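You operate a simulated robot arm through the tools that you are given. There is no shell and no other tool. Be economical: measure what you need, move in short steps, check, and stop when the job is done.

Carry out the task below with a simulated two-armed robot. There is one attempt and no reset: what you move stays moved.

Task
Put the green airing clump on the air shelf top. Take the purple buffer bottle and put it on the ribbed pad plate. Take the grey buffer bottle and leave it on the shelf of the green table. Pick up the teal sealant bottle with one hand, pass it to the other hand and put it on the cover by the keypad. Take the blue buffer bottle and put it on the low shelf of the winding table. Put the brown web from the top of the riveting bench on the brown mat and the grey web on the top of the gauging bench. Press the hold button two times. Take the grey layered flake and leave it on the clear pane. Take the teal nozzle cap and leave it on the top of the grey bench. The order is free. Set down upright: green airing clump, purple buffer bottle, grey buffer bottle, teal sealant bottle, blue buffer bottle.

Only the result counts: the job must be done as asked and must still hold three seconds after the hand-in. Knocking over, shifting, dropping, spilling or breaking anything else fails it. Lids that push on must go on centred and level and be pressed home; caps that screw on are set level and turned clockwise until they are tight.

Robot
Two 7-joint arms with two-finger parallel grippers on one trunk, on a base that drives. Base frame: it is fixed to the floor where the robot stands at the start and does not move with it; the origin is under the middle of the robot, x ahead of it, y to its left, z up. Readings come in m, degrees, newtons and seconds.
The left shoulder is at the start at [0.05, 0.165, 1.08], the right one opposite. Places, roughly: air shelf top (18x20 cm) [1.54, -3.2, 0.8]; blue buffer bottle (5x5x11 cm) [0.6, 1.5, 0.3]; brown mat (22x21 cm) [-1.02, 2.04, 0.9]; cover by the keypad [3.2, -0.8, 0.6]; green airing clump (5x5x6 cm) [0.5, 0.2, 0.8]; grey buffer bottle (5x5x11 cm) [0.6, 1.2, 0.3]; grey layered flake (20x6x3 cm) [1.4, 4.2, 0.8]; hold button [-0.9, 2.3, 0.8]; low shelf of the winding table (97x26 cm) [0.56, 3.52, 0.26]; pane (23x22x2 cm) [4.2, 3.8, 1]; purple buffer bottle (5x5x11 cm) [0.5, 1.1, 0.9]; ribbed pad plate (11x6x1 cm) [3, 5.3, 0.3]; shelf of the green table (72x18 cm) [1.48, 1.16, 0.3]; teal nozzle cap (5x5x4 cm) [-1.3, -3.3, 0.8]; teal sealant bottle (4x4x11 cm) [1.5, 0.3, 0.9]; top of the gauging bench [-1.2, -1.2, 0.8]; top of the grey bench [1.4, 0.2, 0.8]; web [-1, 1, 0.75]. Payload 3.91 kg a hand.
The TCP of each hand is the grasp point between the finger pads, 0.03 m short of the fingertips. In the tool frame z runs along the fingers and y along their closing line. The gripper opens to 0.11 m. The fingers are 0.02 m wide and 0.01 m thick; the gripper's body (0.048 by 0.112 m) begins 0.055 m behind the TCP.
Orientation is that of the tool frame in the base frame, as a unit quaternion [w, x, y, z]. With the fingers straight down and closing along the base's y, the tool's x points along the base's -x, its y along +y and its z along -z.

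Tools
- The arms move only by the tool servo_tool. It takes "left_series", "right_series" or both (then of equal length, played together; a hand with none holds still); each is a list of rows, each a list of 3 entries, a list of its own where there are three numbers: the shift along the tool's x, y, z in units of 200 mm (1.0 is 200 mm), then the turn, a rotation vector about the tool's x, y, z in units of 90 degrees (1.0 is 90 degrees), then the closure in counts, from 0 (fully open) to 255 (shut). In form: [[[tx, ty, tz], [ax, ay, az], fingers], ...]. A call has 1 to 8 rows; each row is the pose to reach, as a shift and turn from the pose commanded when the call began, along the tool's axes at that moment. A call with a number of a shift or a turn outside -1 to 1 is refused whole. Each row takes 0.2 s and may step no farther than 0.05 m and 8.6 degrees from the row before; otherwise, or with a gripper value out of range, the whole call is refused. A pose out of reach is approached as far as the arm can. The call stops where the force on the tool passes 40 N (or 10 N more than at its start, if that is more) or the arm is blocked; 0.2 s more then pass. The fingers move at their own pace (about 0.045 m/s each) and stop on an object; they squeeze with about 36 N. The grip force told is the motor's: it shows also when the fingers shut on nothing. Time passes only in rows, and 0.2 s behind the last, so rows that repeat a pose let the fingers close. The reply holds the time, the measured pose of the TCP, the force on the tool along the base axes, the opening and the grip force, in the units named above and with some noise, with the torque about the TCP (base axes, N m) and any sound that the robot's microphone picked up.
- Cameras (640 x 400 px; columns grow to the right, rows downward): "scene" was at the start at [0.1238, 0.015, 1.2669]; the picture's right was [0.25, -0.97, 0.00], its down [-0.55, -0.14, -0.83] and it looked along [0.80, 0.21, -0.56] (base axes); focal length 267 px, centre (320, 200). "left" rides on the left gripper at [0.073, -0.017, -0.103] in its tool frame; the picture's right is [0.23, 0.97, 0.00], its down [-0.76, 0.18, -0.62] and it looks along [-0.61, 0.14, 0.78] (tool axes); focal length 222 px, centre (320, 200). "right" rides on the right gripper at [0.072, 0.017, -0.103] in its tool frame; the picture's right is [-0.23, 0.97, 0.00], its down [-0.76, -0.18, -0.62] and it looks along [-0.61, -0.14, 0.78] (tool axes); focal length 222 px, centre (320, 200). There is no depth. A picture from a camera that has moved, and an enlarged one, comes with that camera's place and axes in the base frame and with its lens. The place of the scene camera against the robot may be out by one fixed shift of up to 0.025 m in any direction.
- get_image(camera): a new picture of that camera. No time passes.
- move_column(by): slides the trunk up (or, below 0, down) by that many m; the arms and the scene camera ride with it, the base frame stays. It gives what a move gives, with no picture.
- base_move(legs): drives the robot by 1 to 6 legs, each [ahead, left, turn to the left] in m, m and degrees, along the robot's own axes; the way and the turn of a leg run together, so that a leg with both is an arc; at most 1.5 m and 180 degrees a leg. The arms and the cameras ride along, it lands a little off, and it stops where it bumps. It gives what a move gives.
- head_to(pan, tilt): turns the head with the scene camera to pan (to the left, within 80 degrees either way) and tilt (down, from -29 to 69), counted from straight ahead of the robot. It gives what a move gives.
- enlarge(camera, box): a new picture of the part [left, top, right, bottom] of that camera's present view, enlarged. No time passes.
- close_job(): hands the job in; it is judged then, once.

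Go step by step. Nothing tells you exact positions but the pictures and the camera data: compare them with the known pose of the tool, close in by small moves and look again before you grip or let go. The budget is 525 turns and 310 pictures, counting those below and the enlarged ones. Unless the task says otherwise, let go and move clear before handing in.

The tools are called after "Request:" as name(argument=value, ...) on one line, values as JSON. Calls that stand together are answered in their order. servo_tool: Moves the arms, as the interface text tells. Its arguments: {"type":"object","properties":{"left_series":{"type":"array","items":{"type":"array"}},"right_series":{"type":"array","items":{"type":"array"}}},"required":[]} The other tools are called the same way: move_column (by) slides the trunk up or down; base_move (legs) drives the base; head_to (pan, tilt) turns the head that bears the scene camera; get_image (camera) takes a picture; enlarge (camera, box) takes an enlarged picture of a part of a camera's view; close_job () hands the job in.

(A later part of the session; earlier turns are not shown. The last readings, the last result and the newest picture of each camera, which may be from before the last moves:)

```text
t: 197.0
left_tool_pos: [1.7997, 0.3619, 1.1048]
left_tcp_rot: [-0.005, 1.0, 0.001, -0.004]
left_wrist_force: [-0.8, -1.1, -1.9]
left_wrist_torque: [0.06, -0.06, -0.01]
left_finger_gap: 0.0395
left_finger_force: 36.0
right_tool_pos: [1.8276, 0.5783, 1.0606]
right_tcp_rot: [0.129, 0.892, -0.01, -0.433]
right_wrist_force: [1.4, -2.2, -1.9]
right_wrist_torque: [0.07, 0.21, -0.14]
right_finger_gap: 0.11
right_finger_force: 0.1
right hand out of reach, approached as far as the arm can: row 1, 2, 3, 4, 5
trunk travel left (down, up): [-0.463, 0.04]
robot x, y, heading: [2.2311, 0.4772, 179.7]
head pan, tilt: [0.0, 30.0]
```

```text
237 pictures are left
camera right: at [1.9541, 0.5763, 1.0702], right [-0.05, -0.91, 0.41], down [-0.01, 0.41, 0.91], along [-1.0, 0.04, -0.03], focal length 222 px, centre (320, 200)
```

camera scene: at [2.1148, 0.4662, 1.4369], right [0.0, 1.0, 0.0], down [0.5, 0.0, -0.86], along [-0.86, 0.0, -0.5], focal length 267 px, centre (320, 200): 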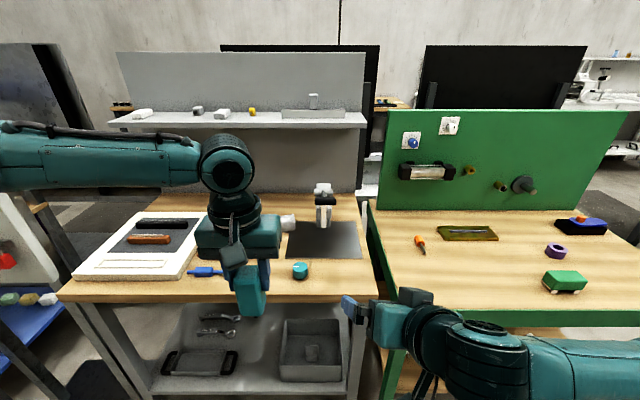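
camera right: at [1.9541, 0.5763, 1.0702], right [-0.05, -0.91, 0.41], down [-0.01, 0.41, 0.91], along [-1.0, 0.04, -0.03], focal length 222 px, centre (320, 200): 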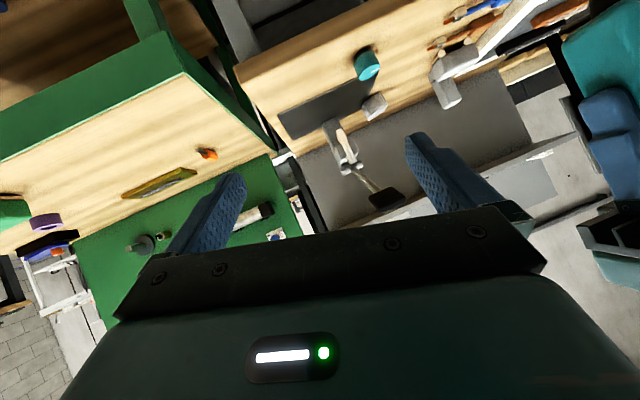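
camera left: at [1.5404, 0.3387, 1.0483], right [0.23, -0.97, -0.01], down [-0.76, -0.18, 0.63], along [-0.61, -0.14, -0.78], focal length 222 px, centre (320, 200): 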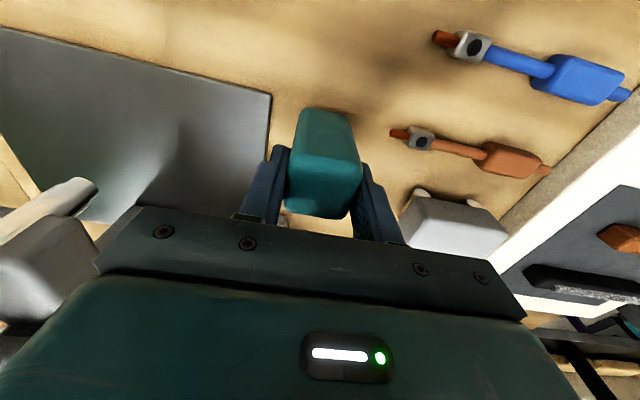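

The right wrist gets cramped this close. I'll move the right hand out again and restore its attitude, and do the hand-over farther ahead and higher.

Request:
servo_tool(right_series=[[[-0.06, -0.16, 0.01], [0.028, -0.017, -0.025], 0], [[-0.12, -0.32, 0.02], [0.056, -0.035, -0.05], 0], [[-0.18, -0.48, 0.04], [0.084, -0.052, -0.076], 0], [[-0.24, -0.65, 0.05], [0.1125, -0.069, -0.1015], 0]], left_series=[[[-0.1, 0, -0.12], [0, 0, 0], 255], [[-0.2, 0, -0.24], [0, 0, 0], 255], [[-0.25, 0, -0.36], [0, 0, 0], 255], [[-0.25, 0, -0.5], [0, 0, 0], 255]])

Request:
get_image(camera="scene")

```text
t: 198.0
left_tool_pos: [1.7641, 0.3421, 1.2029]
left_tcp_rot: [-0.005, 1.0, 0.001, -0.004]
left_wrist_force: [-0.7, -0.6, -1.8]
left_wrist_torque: [0.04, -0.05, 0.01]
left_finger_gap: 0.0394
left_finger_force: 35.6
left hand out of reach, approached as far as the arm can: row 1, 2, 3, 4
right_tool_pos: [1.7765, 0.7092, 1.0666]
right_tcp_rot: [0.016, 0.872, 0.032, -0.488]
right_wrist_force: [-0.3, 3.3, -0.3]
right_wrist_torque: [-0.17, 0.05, 0.23]
right_finger_gap: 0.1101
right_finger_force: 0.0
trunk travel left (down, up): [-0.463, 0.04]
robot x, y, heading: [2.2289, 0.476, 180.0]
head pan, tilt: [0.0, 30.0]
```

```text
236 pictures are left
camera scene: at [2.1165, 0.4675, 1.437], right [0.0, 1.0, 0.0], down [0.5, 0.0, -0.87], along [-0.87, 0.0, -0.5], focal length 267 px, centre (320, 200)
```

scene: 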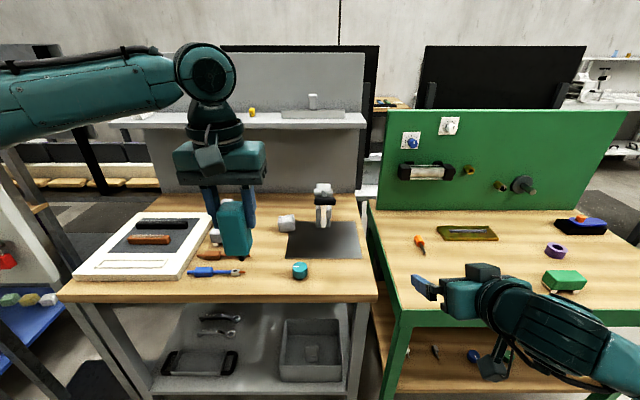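

Request:
servo_tool(right_series=[[[0.05, 0.18, 0.03], [0, 0, 0], 0], [[0.1, 0.37, 0.06], [0, 0, 0], 0], [[0.15, 0.55, 0.09], [0, 0, 0], 0], [[0.19, 0.74, 0.12], [0, 0, 0], 0], [[0.19, 0.92, 0.12], [0, 0, 0], 0]])

```text
t: 199.2
left_tool_pos: [1.7646, 0.3416, 1.2027]
left_tcp_rot: [-0.005, 1.0, 0.001, -0.005]
left_wrist_force: [0.2, -0.4, -1.9]
left_wrist_torque: [0.03, -0.03, 0.0]
left_finger_gap: 0.0395
left_finger_force: 35.9
right_tool_pos: [1.7878, 0.5257, 1.0153]
right_tcp_rot: [0.011, 0.873, 0.023, -0.487]
right_wrist_force: [0.0, -0.9, -1.1]
right_wrist_torque: [0.04, -0.02, -0.01]
right_finger_gap: 0.11
right_finger_force: 0.1
right hand out of reach, approached as far as the arm can: row 1, 2
trunk travel left (down, up): [-0.463, 0.04]
robot x, y, heading: [2.2316, 0.4788, 180.1]
head pan, tilt: [0.0, 30.0]
```

Request:
servo_tool(right_series=[[[-0.01, 0.18, 0.02], [0, 0, 0], 0], [[-0.02, 0.37, 0.04], [0, 0, 0], 0], [[-0.04, 0.55, 0.06], [0, 0, 0], 0], [[-0.05, 0.74, 0.08], [0, 0, 0], 0], [[-0.063, 0.92, 0.1], [0, 0, 0], 0]])

Request:
get_image(camera="scene")

Request:
get_image(camera="right")

Request:
get_image(camera="left")

```text
t: 200.4
left_tool_pos: [1.7659, 0.3442, 1.2039]
left_tcp_rot: [-0.004, 1.0, 0.002, -0.005]
left_wrist_force: [0.0, 0.0, -0.1]
left_wrist_torque: [-0.03, 0.04, -0.02]
left_finger_gap: 0.0393
left_finger_force: 36.5
right_tool_pos: [1.7738, 0.3401, 1.0178]
right_tcp_rot: [0.01, 0.874, 0.022, -0.486]
right_wrist_force: [0.6, 0.4, -0.4]
right_wrist_torque: [0.02, 0.02, 0.03]
right_finger_gap: 0.1099
right_finger_force: 0.2
trunk travel left (down, up): [-0.463, 0.04]
robot x, y, heading: [2.2285, 0.4775, 179.8]
head pan, tilt: [0.0, 30.0]
```

```text
235 pictures are left
camera scene: at [2.1174, 0.4679, 1.4371], right [0.0, 1.0, 0.0], down [0.5, 0.0, -0.87], along [-0.87, 0.0, -0.5], focal length 267 px, centre (320, 200)
```

scene: 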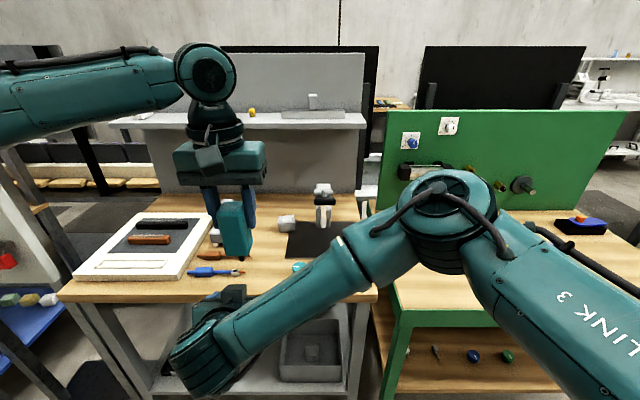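

```text
234 pictures are left
camera right: at [1.9007, 0.3298, 1.0099], right [-0.07, -0.98, 0.19], down [0.12, 0.18, 0.98], along [-0.99, 0.09, 0.1], focal length 222 px, centre (320, 200)
```

right: 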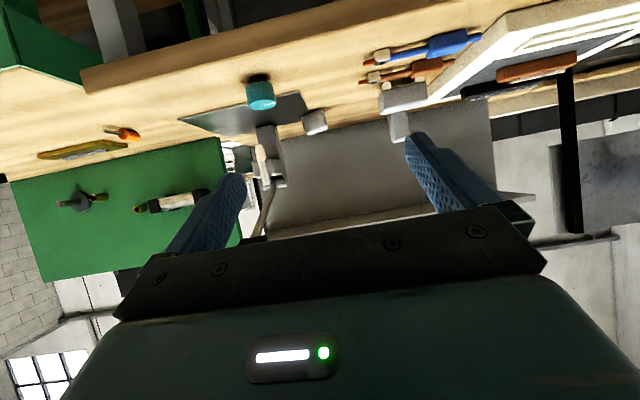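

```text
233 pictures are left
camera left: at [1.8387, 0.3599, 1.3056], right [0.23, -0.97, -0.01], down [-0.76, -0.19, 0.63], along [-0.61, -0.14, -0.78], focal length 222 px, centre (320, 200)
```

left: 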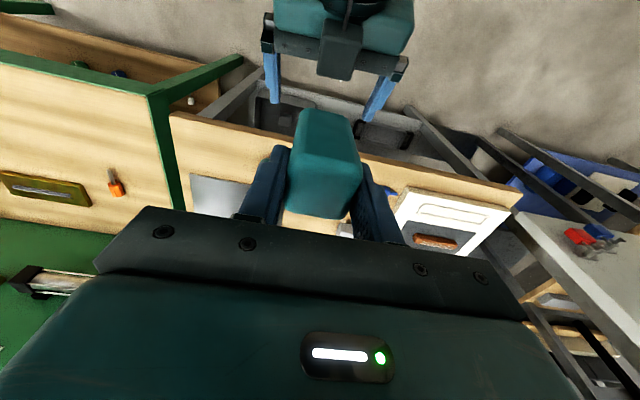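

The right hand is directly under the bottle. I raise it so the bottle slides between its fingers.

Request:
servo_tool(right_series=[[[-0.15, -0.02, -0.06], [0, 0, 0], 0], [[-0.3, -0.02, -0.14], [0, 0, 0], 0], [[-0.45, -0.02, -0.22], [0, 0, 0], 0], [[-0.57, -0.02, -0.29], [0, 0, 0], 0]])

Request:
get_image(camera="right")

Request:
get_image(camera="left")

```text
t: 201.4
left_tool_pos: [1.765, 0.3447, 1.2031]
left_tcp_rot: [-0.004, 1.0, 0.002, -0.005]
left_wrist_force: [0.4, 0.2, -0.9]
left_wrist_torque: [0.02, -0.02, -0.01]
left_finger_gap: 0.0394
left_finger_force: 36.4
right_tool_pos: [1.7628, 0.345, 1.1438]
right_tcp_rot: [0.011, 0.873, 0.021, -0.487]
right_wrist_force: [0.4, 0.3, 0.1]
right_wrist_torque: [0.01, 0.01, 0.04]
right_finger_gap: 0.1101
right_finger_force: 0.0
trunk travel left (down, up): [-0.463, 0.04]
robot x, y, heading: [2.2291, 0.4755, 179.7]
head pan, tilt: [0.0, 30.0]
```

```text
232 pictures are left
camera right: at [1.8894, 0.3342, 1.1352], right [-0.07, -0.98, 0.19], down [0.12, 0.18, 0.98], along [-0.99, 0.09, 0.1], focal length 222 px, centre (320, 200)
```

right: 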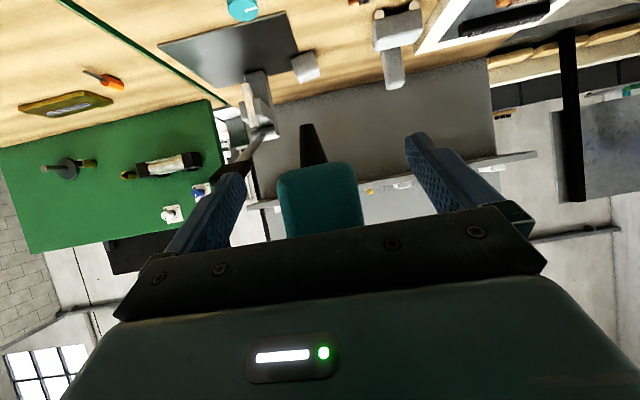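

```text
231 pictures are left
camera left: at [1.8388, 0.3608, 1.3057], right [0.23, -0.97, -0.01], down [-0.75, -0.18, 0.63], along [-0.61, -0.14, -0.78], focal length 222 px, centre (320, 200)
```

left: 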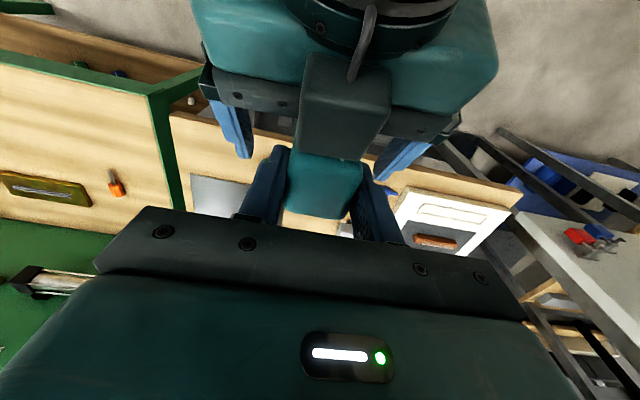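

The bottle is between the right fingers. I raise 6 mm more and close the right hand.

Request:
servo_tool(right_series=[[[-0.026, 0, -0.016], [0, 0, 0], 0], [[-0.026, 0, -0.016], [0, 0, 0], 255], [[-0.026, 0, -0.016], [0, 0, 0], 255], [[-0.026, 0, -0.016], [0, 0, 0], 255], [[-0.026, 0, -0.016], [0, 0, 0], 255], [[-0.026, 0, -0.016], [0, 0, 0], 255]])

Request:
get_image(camera="right")

```text
t: 202.8
left_tool_pos: [1.7643, 0.3445, 1.2046]
left_tcp_rot: [-0.004, 1.0, 0.003, -0.005]
left_wrist_force: [0.3, 3.2, -1.6]
left_wrist_torque: [-0.34, -0.06, 0.79]
left_finger_gap: 0.0396
left_finger_force: 36.2
right_tool_pos: [1.7623, 0.3435, 1.1469]
right_tcp_rot: [0.011, 0.874, 0.021, -0.486]
right_wrist_force: [0.4, -3.0, 0.3]
right_wrist_torque: [0.57, 0.14, -0.79]
right_finger_gap: 0.041
right_finger_force: 36.2
trunk travel left (down, up): [-0.463, 0.04]
robot x, y, heading: [2.2282, 0.476, 179.8]
head pan, tilt: [0.0, 30.0]
```

```text
230 pictures are left
camera right: at [1.8896, 0.3339, 1.1406], right [-0.07, -0.98, 0.19], down [0.12, 0.18, 0.98], along [-0.99, 0.09, 0.1], focal length 222 px, centre (320, 200)
```

right: 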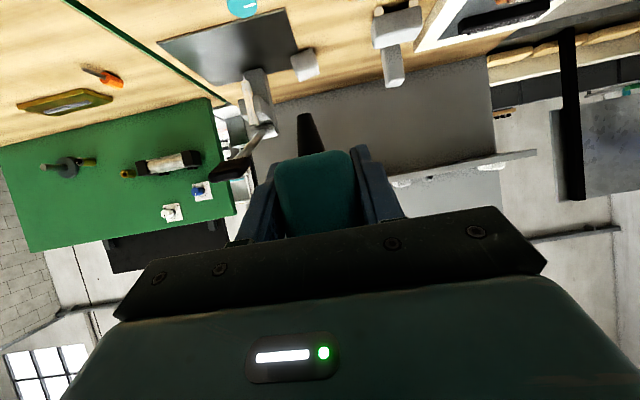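

Right hand holds it. I open the left hand and lift it away.

Request:
servo_tool(left_series=[[[0, 0, 0], [0, 0, 0], 90], [[0, 0, 0], [0, 0, 0], 90], [[0, 0, -0.1], [0, 0, 0], 90], [[0, 0, -0.25], [0, 0, 0], 90], [[0, 0, -0.4], [0, 0, 0], 90], [[0, 0.2, -0.45], [0, 0, 0], 90], [[0.1, 0.4, -0.45], [0, 0, 0], 90], [[0.2, 0.6, -0.45], [0, 0, 0], 90]])

Request:
get_image(camera="right")

Request:
get_image(camera="scene")

```text
t: 204.6
left_tool_pos: [1.8033, 0.2246, 1.2926]
left_tcp_rot: [-0.004, 1.0, 0.001, -0.004]
left_wrist_force: [0.1, 0.6, 0.3]
left_wrist_torque: [0.0, -0.02, -0.02]
left_finger_gap: 0.0713
left_finger_force: 0.1
left hand out of reach, approached as far as the arm can: row 3, 4, 5
right_tool_pos: [1.7633, 0.3444, 1.1476]
right_tcp_rot: [0.01, 0.874, 0.022, -0.486]
right_wrist_force: [-0.8, -0.7, 0.2]
right_wrist_torque: [-0.02, 0.06, 0.01]
right_finger_gap: 0.04
right_finger_force: 35.5
trunk travel left (down, up): [-0.463, 0.04]
robot x, y, heading: [2.2281, 0.4757, 180.1]
head pan, tilt: [0.0, 30.0]
```

```text
229 pictures are left
camera right: at [1.8901, 0.3335, 1.1406], right [-0.07, -0.98, 0.19], down [0.12, 0.18, 0.98], along [-0.99, 0.09, 0.1], focal length 222 px, centre (320, 200)
```

right: 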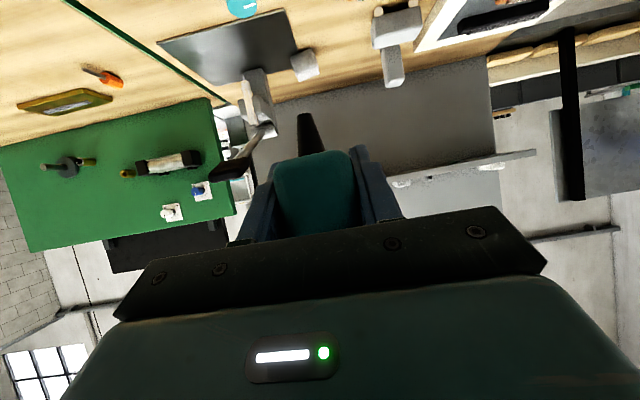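

```text
228 pictures are left
camera scene: at [2.1178, 0.4682, 1.4372], right [0.0, 1.0, 0.0], down [0.5, 0.0, -0.87], along [-0.87, 0.0, -0.5], focal length 267 px, centre (320, 200)
```

scene: 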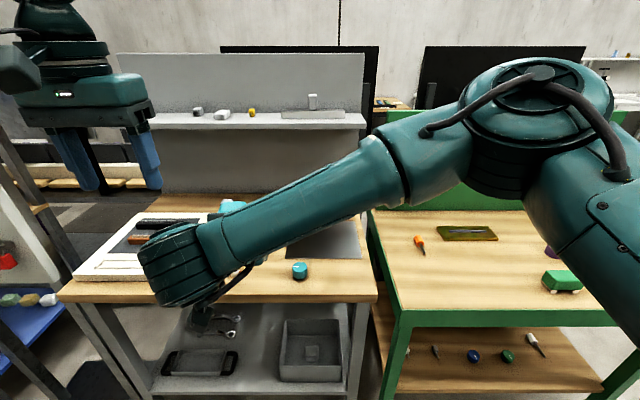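

Hand-over done. I bring the right hand to its side, then turn toward the machine with the keypad.

Request:
servo_tool(right_series=[[[0, -0.2, 0], [0, 0, 0], 255], [[0, -0.4, 0], [0, 0, 0], 255], [[0, -0.6, 0], [0, 0, 0], 255], [[0, -0.8, 0], [0, 0, 0], 255], [[0, -1.0, 0], [0, 0, 0], 255]])

Request:
base_move(legs=[[0, 0, 90], [0.7, 0, 0]])

Request:
head_to(pan=50, tilt=25)

Request:
get_image(camera="scene")

```text
t: 205.8
left_tool_pos: [1.8043, 0.2275, 1.2924]
left_tcp_rot: [-0.002, 1.0, 0.002, -0.004]
left_wrist_force: [0.0, -0.2, -0.1]
left_wrist_torque: [-0.04, -0.02, -0.03]
left_finger_gap: 0.0714
left_finger_force: 0.0
right_tool_pos: [1.7536, 0.5477, 1.1458]
right_tcp_rot: [0.011, 0.873, 0.021, -0.486]
right_wrist_force: [0.2, -0.1, -0.1]
right_wrist_torque: [0.01, 0.01, 0.02]
right_finger_gap: 0.0394
right_finger_force: 36.0
trunk travel left (down, up): [-0.463, 0.04]
robot x, y, heading: [2.2295, 0.4773, 180.1]
head pan, tilt: [0.0, 30.0]
```

```text
t: 213.5
left_tool_pos: [2.4666, -0.654, 1.293]
left_tcp_rot: [0.002, 0.71, 0.704, -0.005]
left_wrist_force: [-0.1, -0.7, -0.6]
left_wrist_torque: [0.0, 0.01, 0.02]
left_finger_gap: 0.0713
left_finger_force: 0.0
right_tool_pos: [2.1459, -0.7029, 1.1447]
right_tcp_rot: [0.349, 0.607, 0.629, -0.338]
right_wrist_force: [-0.2, -1.2, -1.0]
right_wrist_torque: [0.02, -0.02, -0.02]
right_finger_gap: 0.0398
right_finger_force: 36.2
trunk travel left (down, up): [-0.463, 0.04]
robot x, y, heading: [2.222, -0.2269, -90.9]
head pan, tilt: [0.0, 30.0]
```

```text
t: 214.7
left_tool_pos: [2.4659, -0.6543, 1.2924]
left_tcp_rot: [0.002, 0.71, 0.705, -0.005]
left_wrist_force: [0.0, -0.5, 0.0]
left_wrist_torque: [0.0, 0.02, -0.01]
left_finger_gap: 0.0711
left_finger_force: 0.1
right_tool_pos: [2.1448, -0.702, 1.145]
right_tcp_rot: [0.349, 0.606, 0.629, -0.338]
right_wrist_force: [0.3, 0.0, -0.5]
right_wrist_torque: [0.02, 0.0, -0.02]
right_finger_gap: 0.0396
right_finger_force: 36.1
trunk travel left (down, up): [-0.463, 0.04]
robot x, y, heading: [2.2201, -0.227, -90.8]
head pan, tilt: [50.0, 25.0]
```

```text
227 pictures are left
camera scene: at [2.2993, -0.3239, 1.4451], right [-0.65, -0.76, 0.0], down [-0.32, 0.28, -0.91], along [0.69, -0.59, -0.42], focal length 267 px, centre (320, 200)
```

scene: 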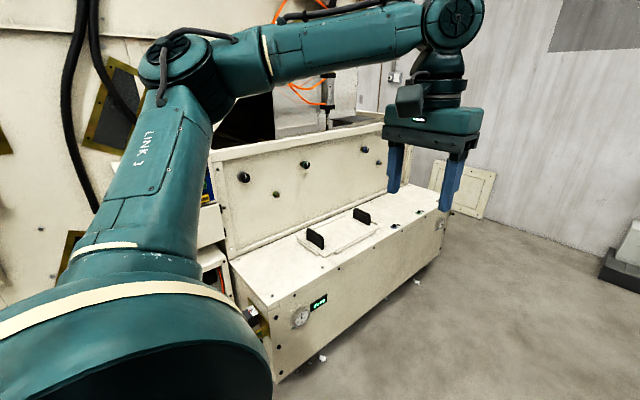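

The low white cabinet's top with its left end near the keypad is the cover. I turn east and line up.

Request:
base_move(legs=[[0, 0, 90.8], [0, -0.5, 0]])

Request:
head_to(pan=0, tilt=30)

Request:
get_image(camera="scene")

Request:
get_image(camera="left")

```text
t: 221.4
left_tool_pos: [2.6404, -0.485, 1.2923]
left_tcp_rot: [0.004, 0.008, 1.0, -0.004]
left_wrist_force: [-0.5, -0.2, -0.1]
left_wrist_torque: [0.0, 0.04, 0.0]
left_finger_gap: 0.071
left_finger_force: 0.0
right_tool_pos: [2.6866, -0.8052, 1.1455]
right_tcp_rot: [0.486, -0.014, 0.874, 0.008]
right_wrist_force: [0.2, 0.1, -0.3]
right_wrist_torque: [-0.03, -0.02, 0.0]
right_finger_gap: 0.0395
right_finger_force: 36.3
trunk travel left (down, up): [-0.463, 0.04]
robot x, y, heading: [2.2104, -0.7254, -0.9]
head pan, tilt: [50.0, 25.0]
```

```text
t: 222.6
left_tool_pos: [2.6407, -0.483, 1.2918]
left_tcp_rot: [0.005, 0.008, 1.0, -0.003]
left_wrist_force: [-0.3, 0.2, 0.8]
left_wrist_torque: [-0.01, -0.05, 0.02]
left_finger_gap: 0.0712
left_finger_force: 0.1
right_tool_pos: [2.6863, -0.8039, 1.1453]
right_tcp_rot: [0.485, -0.014, 0.874, 0.007]
right_wrist_force: [0.5, 0.1, -0.2]
right_wrist_torque: [-0.02, 0.0, 0.0]
right_finger_gap: 0.0397
right_finger_force: 36.1
trunk travel left (down, up): [-0.463, 0.04]
robot x, y, heading: [2.2139, -0.7248, -1.2]
head pan, tilt: [0.0, 30.0]
```

```text
226 pictures are left
camera scene: at [2.3403, -0.7354, 1.4371], right [-0.02, -1.0, 0.0], down [-0.5, 0.01, -0.87], along [0.87, -0.02, -0.5], focal length 267 px, centre (320, 200)
```

scene: 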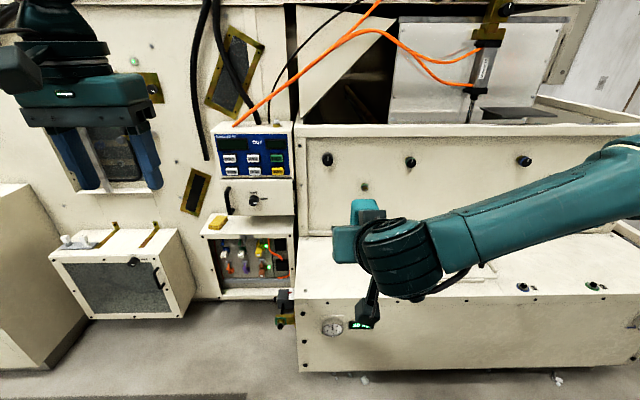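

```text
225 pictures are left
camera left: at [2.5672, -0.4987, 1.3942], right [-0.21, 0.98, -0.01], down [0.76, 0.17, 0.63], along [0.62, 0.13, -0.78], focal length 222 px, centre (320, 200)
```

left: 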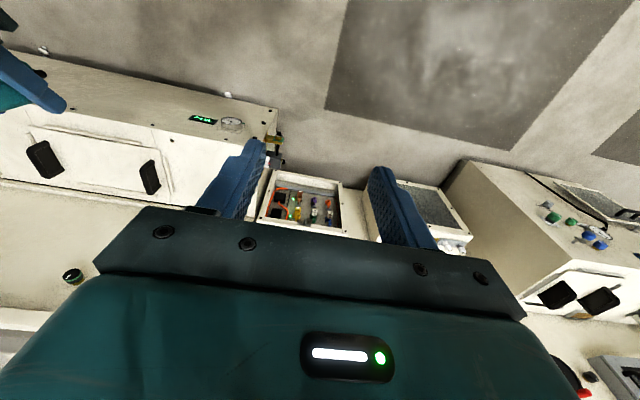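

The cover's left end lies below-right of the keypad; target about (3.2, -0.82). I advance 0.3 m and stretch the arm.

Request:
base_move(legs=[[0.3, -0.01, 1]])

Request:
servo_tool(right_series=[[[-0.1, 0, 0.17], [0, 0, 0], 255], [[-0.2, 0, 0.34], [0, 0, 0], 255], [[-0.3, 0, 0.51], [0, 0, 0], 255], [[-0.4, 0, 0.68], [0, 0, 0], 255], [[-0.525, 0, 0.85], [0, 0, 0], 255]])

Request:
move_column(by=-0.3)

Request:
get_image(camera="scene")

Request:
get_image(camera="right")

```text
t: 224.6
left_tool_pos: [2.9308, -0.49, 1.2913]
left_tcp_rot: [0.004, 0.001, 1.0, -0.002]
left_wrist_force: [-0.4, 0.5, 0.0]
left_wrist_torque: [-0.01, 0.0, -0.01]
left_finger_gap: 0.071
left_finger_force: 0.1
right_tool_pos: [2.9815, -0.8114, 1.1452]
right_tcp_rot: [0.485, -0.02, 0.874, 0.01]
right_wrist_force: [0.1, 1.0, 0.4]
right_wrist_torque: [-0.03, 0.0, 0.01]
right_finger_gap: 0.0399
right_finger_force: 36.3
trunk travel left (down, up): [-0.463, 0.04]
robot x, y, heading: [2.5021, -0.7412, -0.1]
head pan, tilt: [0.0, 30.0]
```

```text
t: 225.8
left_tool_pos: [2.9322, -0.4904, 1.2918]
left_tcp_rot: [0.004, -0.001, 1.0, -0.004]
left_wrist_force: [0.3, -0.3, -1.0]
left_wrist_torque: [0.04, -0.03, 0.02]
left_finger_gap: 0.0712
left_finger_force: 0.2
right_tool_pos: [3.1829, -0.8018, 1.1432]
right_tcp_rot: [0.485, -0.022, 0.874, 0.01]
right_wrist_force: [0.2, 0.5, 0.0]
right_wrist_torque: [0.0, 0.02, 0.01]
right_finger_gap: 0.0396
right_finger_force: 36.4
trunk travel left (down, up): [-0.463, 0.04]
robot x, y, heading: [2.5053, -0.7364, -0.4]
head pan, tilt: [0.0, 30.0]
```

```text
t: 228.8
left_tool_pos: [2.9302, -0.4901, 0.9916]
left_tcp_rot: [0.004, 0.001, 1.0, -0.002]
left_wrist_force: [-0.5, -0.5, 0.5]
left_wrist_torque: [0.0, -0.05, -0.03]
left_finger_gap: 0.0712
left_finger_force: 0.1
right_tool_pos: [3.1821, -0.8026, 0.844]
right_tcp_rot: [0.485, -0.021, 0.874, 0.011]
right_wrist_force: [-0.2, -0.8, -0.7]
right_wrist_torque: [0.0, -0.03, 0.02]
right_finger_gap: 0.0396
right_finger_force: 36.5
trunk travel left (down, up): [-0.163, 0.34]
robot x, y, heading: [2.5063, -0.7374, 0.1]
head pan, tilt: [0.0, 30.0]
```

```text
224 pictures are left
camera scene: at [2.6345, -0.747, 1.1372], right [0.0, -1.0, 0.0], down [-0.5, 0.0, -0.87], along [0.87, 0.0, -0.5], focal length 267 px, centre (320, 200)
```

scene: 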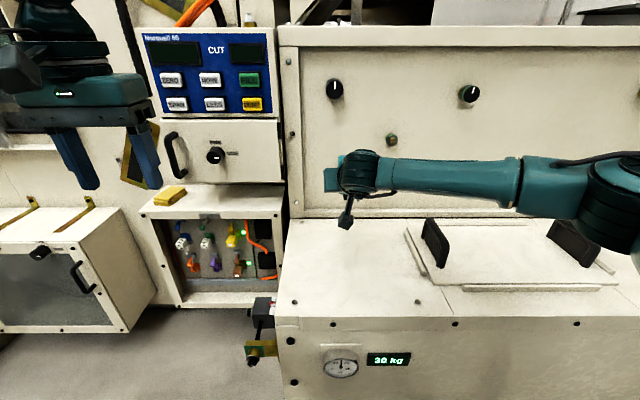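

```text
223 pictures are left
camera right: at [3.0551, -0.7909, 0.8363], right [0.07, 0.98, 0.19], down [-0.12, -0.18, 0.98], along [0.99, -0.1, 0.1], focal length 222 px, centre (320, 200)
```

right: 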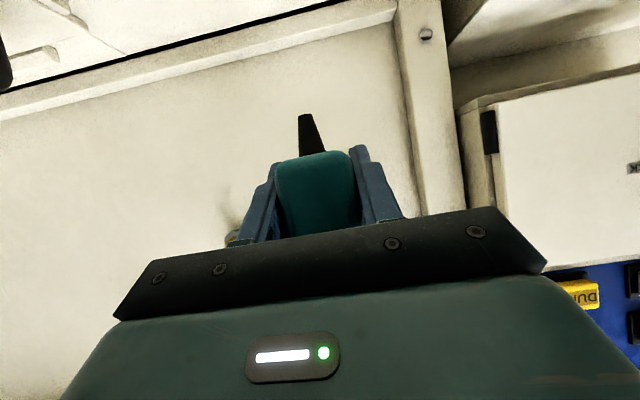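

The left plate of the cabinet top is the cover; the bottle hangs above its middle. I lower further.

Request:
move_column(by=-0.14)

Request:
get_image(camera="scene")

Request:
get_image(camera="right")

```text
t: 230.5
left_tool_pos: [2.9306, -0.4899, 0.8514]
left_tcp_rot: [0.005, 0.0, 1.0, -0.002]
left_wrist_force: [0.1, 0.5, 0.3]
left_wrist_torque: [-0.01, -0.02, 0.01]
left_finger_gap: 0.0709
left_finger_force: 0.0
right_tool_pos: [3.1825, -0.8027, 0.7032]
right_tcp_rot: [0.486, -0.021, 0.874, 0.011]
right_wrist_force: [-0.3, 0.4, 0.5]
right_wrist_torque: [0.04, -0.04, -0.02]
right_finger_gap: 0.0396
right_finger_force: 35.7
trunk travel left (down, up): [-0.023, 0.48]
robot x, y, heading: [2.5039, -0.738, 0.0]
head pan, tilt: [0.0, 30.0]
```

```text
222 pictures are left
camera scene: at [2.6345, -0.747, 0.9972], right [0.0, -1.0, 0.0], down [-0.5, 0.0, -0.87], along [0.87, 0.0, -0.5], focal length 267 px, centre (320, 200)
```

scene: 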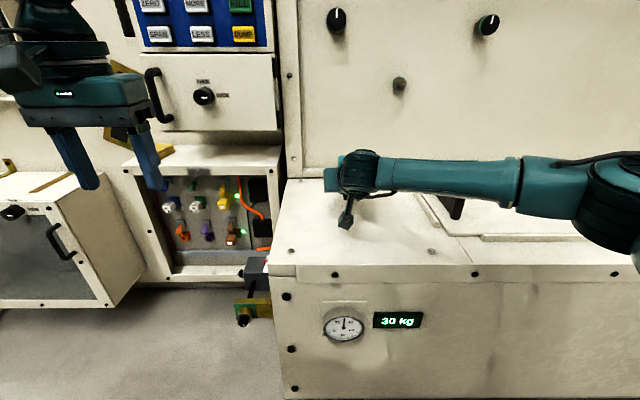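

```text
221 pictures are left
camera right: at [3.0551, -0.7909, 0.6964], right [0.07, 0.98, 0.19], down [-0.12, -0.18, 0.98], along [0.99, -0.1, 0.1], focal length 222 px, centre (320, 200)
```

right: 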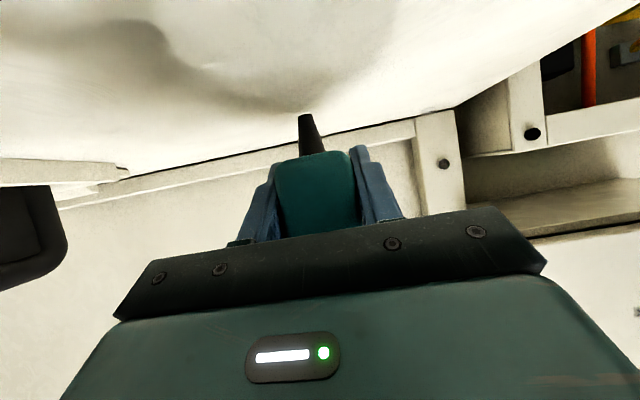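

Request:
move_column(by=-0.01)

Request:
enlarge(camera="right", box=[220, 60, 420, 200])

```text
t: 231.1
left_tool_pos: [2.9295, -0.4901, 0.8424]
left_tcp_rot: [0.004, 0.0, 1.0, -0.003]
left_wrist_force: [0.0, -0.2, -0.1]
left_wrist_torque: [-0.01, 0.0, -0.02]
left_finger_gap: 0.0712
left_finger_force: 0.0
right_tool_pos: [3.1822, -0.8018, 0.6932]
right_tcp_rot: [0.486, -0.02, 0.874, 0.01]
right_wrist_force: [0.8, 0.8, -0.8]
right_wrist_torque: [0.01, 0.02, 0.02]
right_finger_gap: 0.0394
right_finger_force: 35.9
trunk travel left (down, up): [-0.013, 0.49]
robot x, y, heading: [2.5055, -0.7364, -0.5]
head pan, tilt: [0.0, 30.0]
```

```text
2.86 times, centred on (320, 130) of right
camera zoom: at [3.0551, -0.7909, 0.6863], right [0.07, 0.98, 0.19], down [-0.12, -0.18, 0.98], along [0.99, -0.1, 0.1], focal length 635 px, centre (320, 400)
```

zoom: 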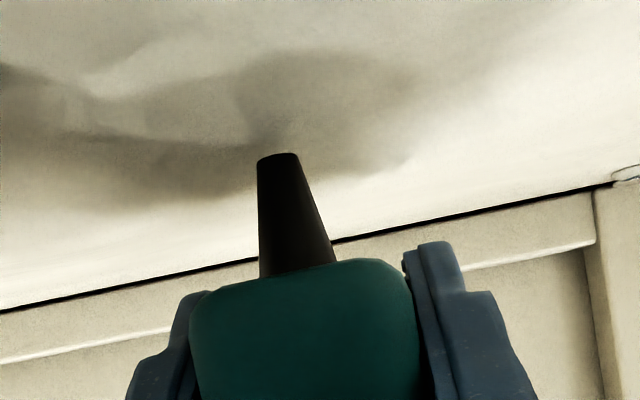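

Request:
servo_tool(right_series=[[[0.026, 0, 0.016], [0, 0, 0], 255]])

Request:
servo_tool(right_series=[[[0.026, 0, 0.016], [0, 0, 0], 255]])

Request:
enlarge(camera="right", box=[220, 60, 420, 200])

```text
t: 231.5
left_tool_pos: [2.9291, -0.4901, 0.8433]
left_tcp_rot: [0.004, 0.0, 1.0, -0.002]
left_wrist_force: [-0.1, -1.0, 0.0]
left_wrist_torque: [0.01, 0.0, 0.04]
left_finger_gap: 0.0712
left_finger_force: 0.1
right_tool_pos: [3.1816, -0.8026, 0.6896]
right_tcp_rot: [0.488, -0.02, 0.872, 0.011]
right_wrist_force: [-0.9, -0.9, 5.7]
right_wrist_torque: [-0.08, 0.12, 0.02]
right_finger_gap: 0.0399
right_finger_force: 36.2
trunk travel left (down, up): [-0.013, 0.49]
robot x, y, heading: [2.5063, -0.7364, -0.1]
head pan, tilt: [0.0, 30.0]
```

```text
t: 231.9
left_tool_pos: [2.9292, -0.489, 0.8435]
left_tcp_rot: [0.005, 0.0, 1.0, -0.003]
left_wrist_force: [-0.9, 0.3, -0.1]
left_wrist_torque: [0.01, -0.02, -0.01]
left_finger_gap: 0.071
left_finger_force: 0.1
right_tool_pos: [3.182, -0.8029, 0.6897]
right_tcp_rot: [0.492, -0.021, 0.87, 0.012]
right_wrist_force: [-0.7, -1.9, 26.7]
right_wrist_torque: [-0.06, 0.16, -0.04]
right_finger_gap: 0.04
right_finger_force: 36.1
trunk travel left (down, up): [-0.013, 0.49]
robot x, y, heading: [2.5073, -0.7386, -0.3]
head pan, tilt: [0.0, 30.0]
```

```text
2.86 times, centred on (320, 130) of right
camera zoom: at [3.055, -0.7908, 0.6814], right [0.07, 0.98, 0.19], down [-0.13, -0.18, 0.97], along [0.99, -0.1, 0.12], focal length 635 px, centre (320, 400)
```

zoom: 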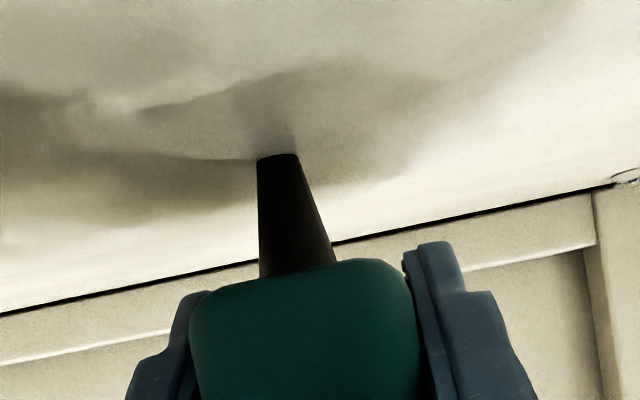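

Contact. I relieve the pressing and check before releasing.

Request:
servo_tool(right_series=[[[-0.034, 0, -0.02], [0, 0, 0], 255], [[-0.034, 0, -0.02], [0, 0, 0], 255]])

```text
t: 232.5
left_tool_pos: [2.9303, -0.4889, 0.8434]
left_tcp_rot: [0.005, -0.001, 1.0, -0.002]
left_wrist_force: [-0.1, 0.0, 0.1]
left_wrist_torque: [-0.03, -0.02, -0.02]
left_finger_gap: 0.0713
left_finger_force: 0.0
right_tool_pos: [3.1816, -0.8022, 0.6895]
right_tcp_rot: [0.486, -0.02, 0.874, 0.01]
right_wrist_force: [5.7, 0.2, 13.9]
right_wrist_torque: [0.03, -0.16, 0.01]
right_finger_gap: 0.0395
right_finger_force: 35.9
trunk travel left (down, up): [-0.013, 0.49]
robot x, y, heading: [2.5056, -0.7386, -0.4]
head pan, tilt: [0.0, 30.0]
```

Request:
servo_tool(right_series=[[[-0.008, 0, -0.005], [0, 0, 0], 255], [[-0.008, 0, -0.005], [0, 0, 0], 255]])

```text
t: 233.1
left_tool_pos: [2.9304, -0.4904, 0.8428]
left_tcp_rot: [0.005, 0.0, 1.0, -0.003]
left_wrist_force: [0.1, 0.5, 0.0]
left_wrist_torque: [-0.02, 0.01, 0.02]
left_finger_gap: 0.0712
left_finger_force: 0.0
right_tool_pos: [3.1805, -0.8023, 0.6893]
right_tcp_rot: [0.484, -0.021, 0.875, 0.01]
right_wrist_force: [1.0, 0.2, 5.1]
right_wrist_torque: [0.01, -0.04, -0.02]
right_finger_gap: 0.0397
right_finger_force: 36.3
trunk travel left (down, up): [-0.013, 0.49]
robot x, y, heading: [2.5092, -0.7357, -0.2]
head pan, tilt: [0.0, 30.0]
```

Request:
servo_tool(right_series=[[[0, 0, 0], [0, 0, 0], 80], [[0, 0, 0], [0, 0, 0], 80], [[0, 0, 0], [0, 0, 0], 80]])

Request:
get_image(camera="right")

```text
t: 233.9
left_tool_pos: [2.9305, -0.4908, 0.8421]
left_tcp_rot: [0.004, -0.001, 1.0, -0.003]
left_wrist_force: [0.6, -0.1, -0.9]
left_wrist_torque: [0.01, -0.03, 0.02]
left_finger_gap: 0.0711
left_finger_force: 0.0
right_tool_pos: [3.1815, -0.8029, 0.6913]
right_tcp_rot: [0.485, -0.021, 0.874, 0.01]
right_wrist_force: [0.2, -0.6, -1.0]
right_wrist_torque: [-0.01, 0.02, -0.03]
right_finger_gap: 0.0756
right_finger_force: 0.1
trunk travel left (down, up): [-0.013, 0.49]
robot x, y, heading: [2.5061, -0.74, -0.3]
head pan, tilt: [0.0, 30.0]
```

```text
218 pictures are left
camera right: at [3.0547, -0.7909, 0.6844], right [0.07, 0.98, 0.19], down [-0.12, -0.18, 0.98], along [0.99, -0.1, 0.1], focal length 222 px, centre (320, 200)
```

right: 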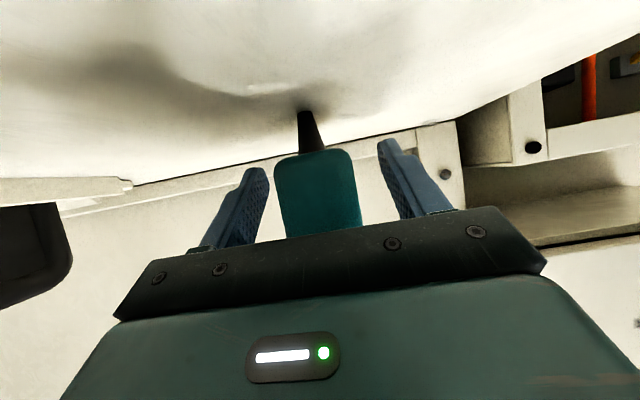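

It stands by itself. I back straight off and look.

Request:
base_move(legs=[[-0.3, 0, 0]])

Request:
move_column(by=0.3)

Request:
get_image(camera="scene")

```text
t: 235.9
left_tool_pos: [2.6272, -0.4906, 0.8429]
left_tcp_rot: [0.005, 0.0, 1.0, -0.003]
left_wrist_force: [0.2, -0.4, 0.9]
left_wrist_torque: [0.0, -0.01, 0.02]
left_finger_gap: 0.0711
left_finger_force: 0.0
right_tool_pos: [2.8777, -0.8026, 0.6907]
right_tcp_rot: [0.485, -0.019, 0.874, 0.009]
right_wrist_force: [0.7, -1.1, -0.7]
right_wrist_torque: [-0.04, 0.0, -0.03]
right_finger_gap: 0.0753
right_finger_force: 0.0
trunk travel left (down, up): [-0.013, 0.49]
robot x, y, heading: [2.2009, -0.7381, -0.1]
head pan, tilt: [0.0, 30.0]
```

```text
t: 238.9
left_tool_pos: [2.6288, -0.4909, 1.1413]
left_tcp_rot: [0.005, 0.002, 1.0, -0.003]
left_wrist_force: [0.9, 0.7, -0.1]
left_wrist_torque: [0.03, 0.02, -0.01]
left_finger_gap: 0.0713
left_finger_force: 0.0
right_tool_pos: [2.8778, -0.802, 0.9915]
right_tcp_rot: [0.486, -0.018, 0.874, 0.009]
right_wrist_force: [-0.3, -0.4, -0.3]
right_wrist_torque: [-0.01, -0.03, 0.01]
right_finger_gap: 0.0758
right_finger_force: 0.0
trunk travel left (down, up): [-0.313, 0.19]
robot x, y, heading: [2.2052, -0.738, -0.4]
head pan, tilt: [0.0, 30.0]
```

```text
217 pictures are left
camera scene: at [2.3314, -0.7457, 1.2871], right [-0.01, -1.0, 0.0], down [-0.5, 0.0, -0.87], along [0.87, -0.01, -0.5], focal length 267 px, centre (320, 200)
```

scene: 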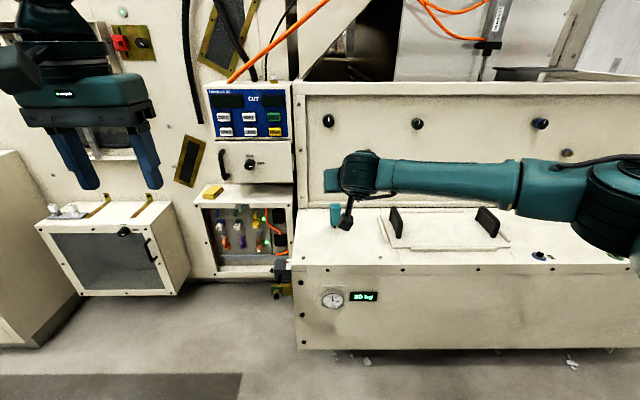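

The sealant bottle stands on the cover. Next I go north for the flake; turn and drive up the corridor.

Request:
servo_tool(right_series=[[[0.1, 0, -0.17], [0, 0, 0], 0], [[0.2, 0, -0.34], [0, 0, 0], 0], [[0.3, 0, -0.51], [0, 0, 0], 0], [[0.4, 0, -0.68], [0, 0, 0], 0], [[0.5, 0, -0.82], [0, 0, 0], 0]])

Request:
base_move(legs=[[0, 0, 90], [1.2, 0.05, 0], [1.0, 0, 0]])

Request:
head_to(pan=0, tilt=15)

Request:
get_image(camera="scene")

Request:
head_to(pan=50, tilt=20)

Request:
get_image(camera="scene")

```text
t: 240.1
left_tool_pos: [2.6287, -0.4898, 1.141]
left_tcp_rot: [0.004, 0.002, 1.0, -0.002]
left_wrist_force: [-0.2, -0.3, -0.4]
left_wrist_torque: [0.03, 0.02, -0.02]
left_finger_gap: 0.0712
left_finger_force: 0.0
right_tool_pos: [2.6854, -0.8126, 0.9937]
right_tcp_rot: [0.486, -0.019, 0.874, 0.01]
right_wrist_force: [0.5, -0.4, -0.3]
right_wrist_torque: [0.01, 0.02, -0.02]
right_finger_gap: 0.11
right_finger_force: 0.0
trunk travel left (down, up): [-0.313, 0.19]
robot x, y, heading: [2.2053, -0.7361, -0.2]
head pan, tilt: [0.0, 30.0]
```

```text
t: 255.0
left_tool_pos: [1.9305, 1.9303, 1.1429]
left_tcp_rot: [-0.006, 0.71, -0.705, -0.001]
left_wrist_force: [0.8, 0.7, 0.6]
left_wrist_torque: [0.03, 0.01, 0.01]
left_finger_gap: 0.0711
left_finger_force: 0.0
right_tool_pos: [2.2511, 1.9901, 0.9946]
right_tcp_rot: [-0.335, 0.634, -0.602, -0.352]
right_wrist_force: [0.1, 0.0, 0.9]
right_wrist_torque: [0.0, -0.01, -0.02]
right_finger_gap: 0.1099
right_finger_force: 0.1
trunk travel left (down, up): [-0.313, 0.19]
robot x, y, heading: [2.1836, 1.5021, 90.2]
head pan, tilt: [0.0, 30.0]
```

```text
t: 255.8
left_tool_pos: [1.9308, 1.93, 1.143]
left_tcp_rot: [-0.005, 0.71, -0.704, -0.001]
left_wrist_force: [-0.4, 0.0, -0.4]
left_wrist_torque: [0.01, -0.01, 0.01]
left_finger_gap: 0.0713
left_finger_force: 0.0
right_tool_pos: [2.2523, 1.9901, 0.9936]
right_tcp_rot: [-0.336, 0.634, -0.602, -0.352]
right_wrist_force: [0.0, -0.1, -0.5]
right_wrist_torque: [-0.03, 0.02, 0.01]
right_finger_gap: 0.11
right_finger_force: 0.0
trunk travel left (down, up): [-0.313, 0.19]
robot x, y, heading: [2.1838, 1.5053, 90.2]
head pan, tilt: [0.0, 15.0]
```

```text
216 pictures are left
camera scene: at [2.1909, 1.6216, 1.3113], right [1.0, 0.0, 0.0], down [0.0, -0.26, -0.97], along [0.0, 0.97, -0.26], focal length 267 px, centre (320, 200)
```

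scene: 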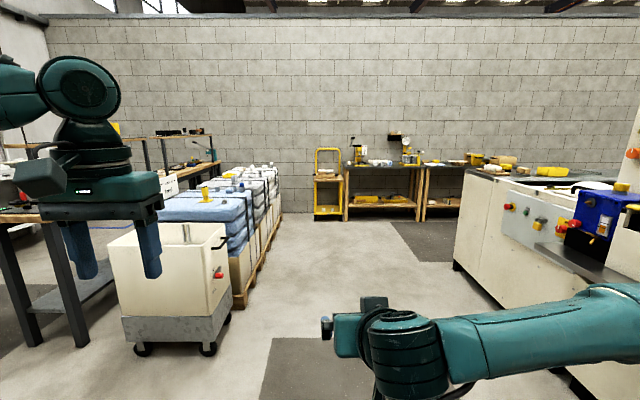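

```text
t: 257.0
left_tool_pos: [1.9307, 1.9303, 1.1416]
left_tcp_rot: [-0.005, 0.709, -0.705, -0.001]
left_wrist_force: [-0.2, -0.3, 0.2]
left_wrist_torque: [0.01, 0.01, -0.03]
left_finger_gap: 0.071
left_finger_force: 0.1
right_tool_pos: [2.2527, 1.9904, 0.9949]
right_tcp_rot: [-0.334, 0.635, -0.601, -0.351]
right_wrist_force: [-0.1, -0.2, -0.4]
right_wrist_torque: [0.0, 0.03, -0.01]
right_finger_gap: 0.11
right_finger_force: 0.0
trunk travel left (down, up): [-0.313, 0.19]
robot x, y, heading: [2.1826, 1.5063, 90.0]
head pan, tilt: [50.0, 20.0]
```

```text
215 pictures are left
camera scene: at [2.1197, 1.5879, 1.3032], right [0.64, 0.77, 0.0], down [0.26, -0.22, -0.94], along [-0.72, 0.6, -0.34], focal length 267 px, centre (320, 200)
```

scene: 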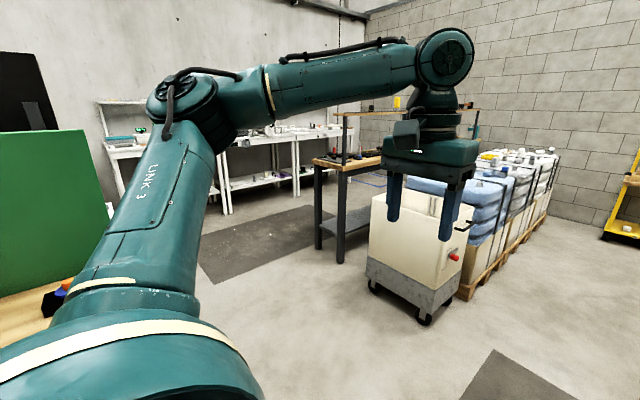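

A cross passage at y≈2.2 leads west; pallets with blue pads on the left hold the flake at y≈4.2. I drive on north.

Request:
base_move(legs=[[1.4, -0.1, 0], [1.0, 0, 0]])

Request:
head_to(pan=70, tilt=30)

Request:
get_image(camera="scene")

Request:
head_to(pan=-70, tilt=20)

Request:
get_image(camera="scene")

Request:
head_to(pan=-25, tilt=25)

Request:
get_image(camera="scene")

```text
t: 268.8
left_tool_pos: [2.0498, 4.3552, 1.1428]
left_tcp_rot: [0.005, -0.704, 0.71, 0.001]
left_wrist_force: [-0.6, 0.2, -0.3]
left_wrist_torque: [0.04, 0.02, -0.03]
left_finger_gap: 0.0713
left_finger_force: 0.0
right_tool_pos: [2.3731, 4.4096, 0.9939]
right_tcp_rot: [-0.338, 0.63, -0.606, -0.348]
right_wrist_force: [-0.6, 0.0, 0.0]
right_wrist_torque: [-0.02, -0.02, 0.02]
right_finger_gap: 0.11
right_finger_force: 0.0
trunk travel left (down, up): [-0.313, 0.19]
robot x, y, heading: [2.2959, 3.9296, 89.3]
head pan, tilt: [50.0, 20.0]
```

```text
t: 269.7
left_tool_pos: [2.0499, 4.3548, 1.1428]
left_tcp_rot: [0.004, -0.704, 0.71, 0.001]
left_wrist_force: [-0.5, 1.1, 0.6]
left_wrist_torque: [-0.02, 0.02, 0.02]
left_finger_gap: 0.0711
left_finger_force: 0.1
right_tool_pos: [2.373, 4.4106, 0.9943]
right_tcp_rot: [-0.337, 0.63, -0.606, -0.349]
right_wrist_force: [-0.3, 0.2, 0.1]
right_wrist_torque: [0.01, -0.02, 0.01]
right_finger_gap: 0.1099
right_finger_force: 0.0
trunk travel left (down, up): [-0.313, 0.19]
robot x, y, heading: [2.2944, 3.9326, 89.5]
head pan, tilt: [70.0, 30.0]
```

```text
214 pictures are left
camera scene: at [2.2202, 3.9812, 1.2872], right [0.36, 0.93, 0.0], down [0.47, -0.18, -0.87], along [-0.81, 0.31, -0.5], focal length 267 px, centre (320, 200)
```

scene: 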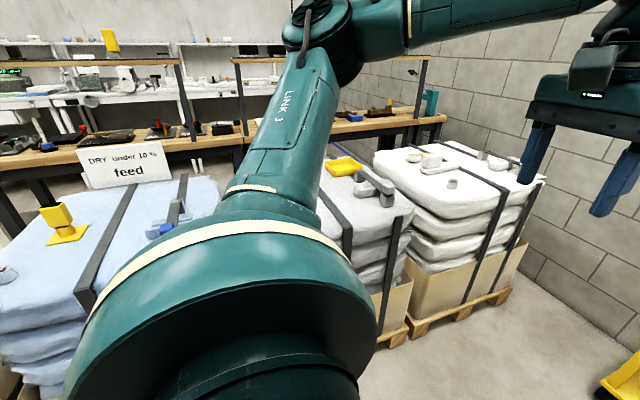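

```text
t: 271.9
left_tool_pos: [2.0506, 4.3549, 1.1416]
left_tcp_rot: [0.005, -0.704, 0.71, 0.001]
left_wrist_force: [0.8, 0.3, -0.5]
left_wrist_torque: [0.02, 0.01, -0.01]
left_finger_gap: 0.0713
left_finger_force: 0.1
right_tool_pos: [2.3726, 4.4104, 0.9943]
right_tcp_rot: [-0.338, 0.63, -0.606, -0.349]
right_wrist_force: [-0.1, -0.2, -0.3]
right_wrist_torque: [-0.01, -0.03, -0.02]
right_finger_gap: 0.1098
right_finger_force: 0.0
trunk travel left (down, up): [-0.313, 0.19]
robot x, y, heading: [2.2984, 3.9257, 89.2]
head pan, tilt: [-70.0, 20.0]
```

```text
213 pictures are left
camera scene: at [2.3926, 3.9798, 1.3032], right [0.33, -0.94, 0.0], down [-0.32, -0.11, -0.94], along [0.89, 0.31, -0.34], focal length 267 px, centre (320, 200)
```

scene: 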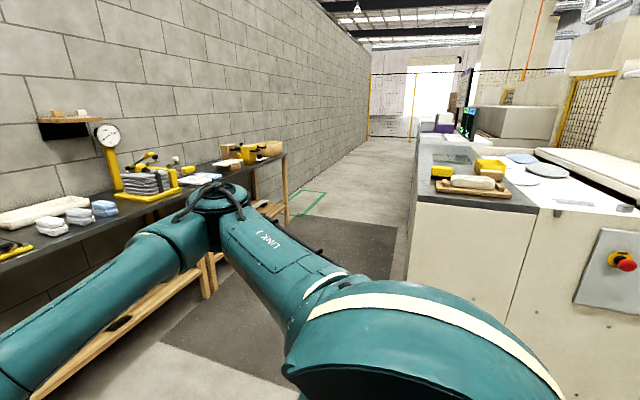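

```text
t: 273.0
left_tool_pos: [2.0508, 4.3534, 1.1423]
left_tcp_rot: [0.005, -0.704, 0.71, 0.001]
left_wrist_force: [0.5, 0.4, -0.1]
left_wrist_torque: [-0.01, 0.02, 0.01]
left_finger_gap: 0.0711
left_finger_force: 0.0
right_tool_pos: [2.3728, 4.4097, 0.9934]
right_tcp_rot: [-0.338, 0.629, -0.606, -0.35]
right_wrist_force: [-0.3, -0.1, 0.6]
right_wrist_torque: [0.02, 0.02, 0.03]
right_finger_gap: 0.1095
right_finger_force: 0.1
trunk travel left (down, up): [-0.313, 0.19]
robot x, y, heading: [2.2921, 3.9277, 88.9]
head pan, tilt: [-25.0, 25.0]
```

```text
212 pictures are left
camera scene: at [2.3448, 4.032, 1.2951], right [0.9, -0.44, 0.0], down [-0.18, -0.38, -0.91], along [0.39, 0.82, -0.42], focal length 267 px, centre (320, 200)
```

scene: 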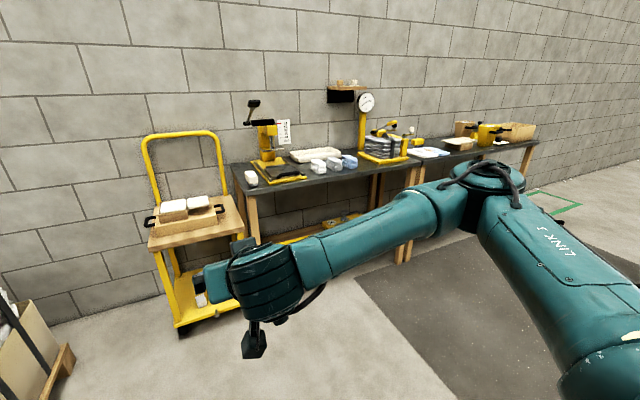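

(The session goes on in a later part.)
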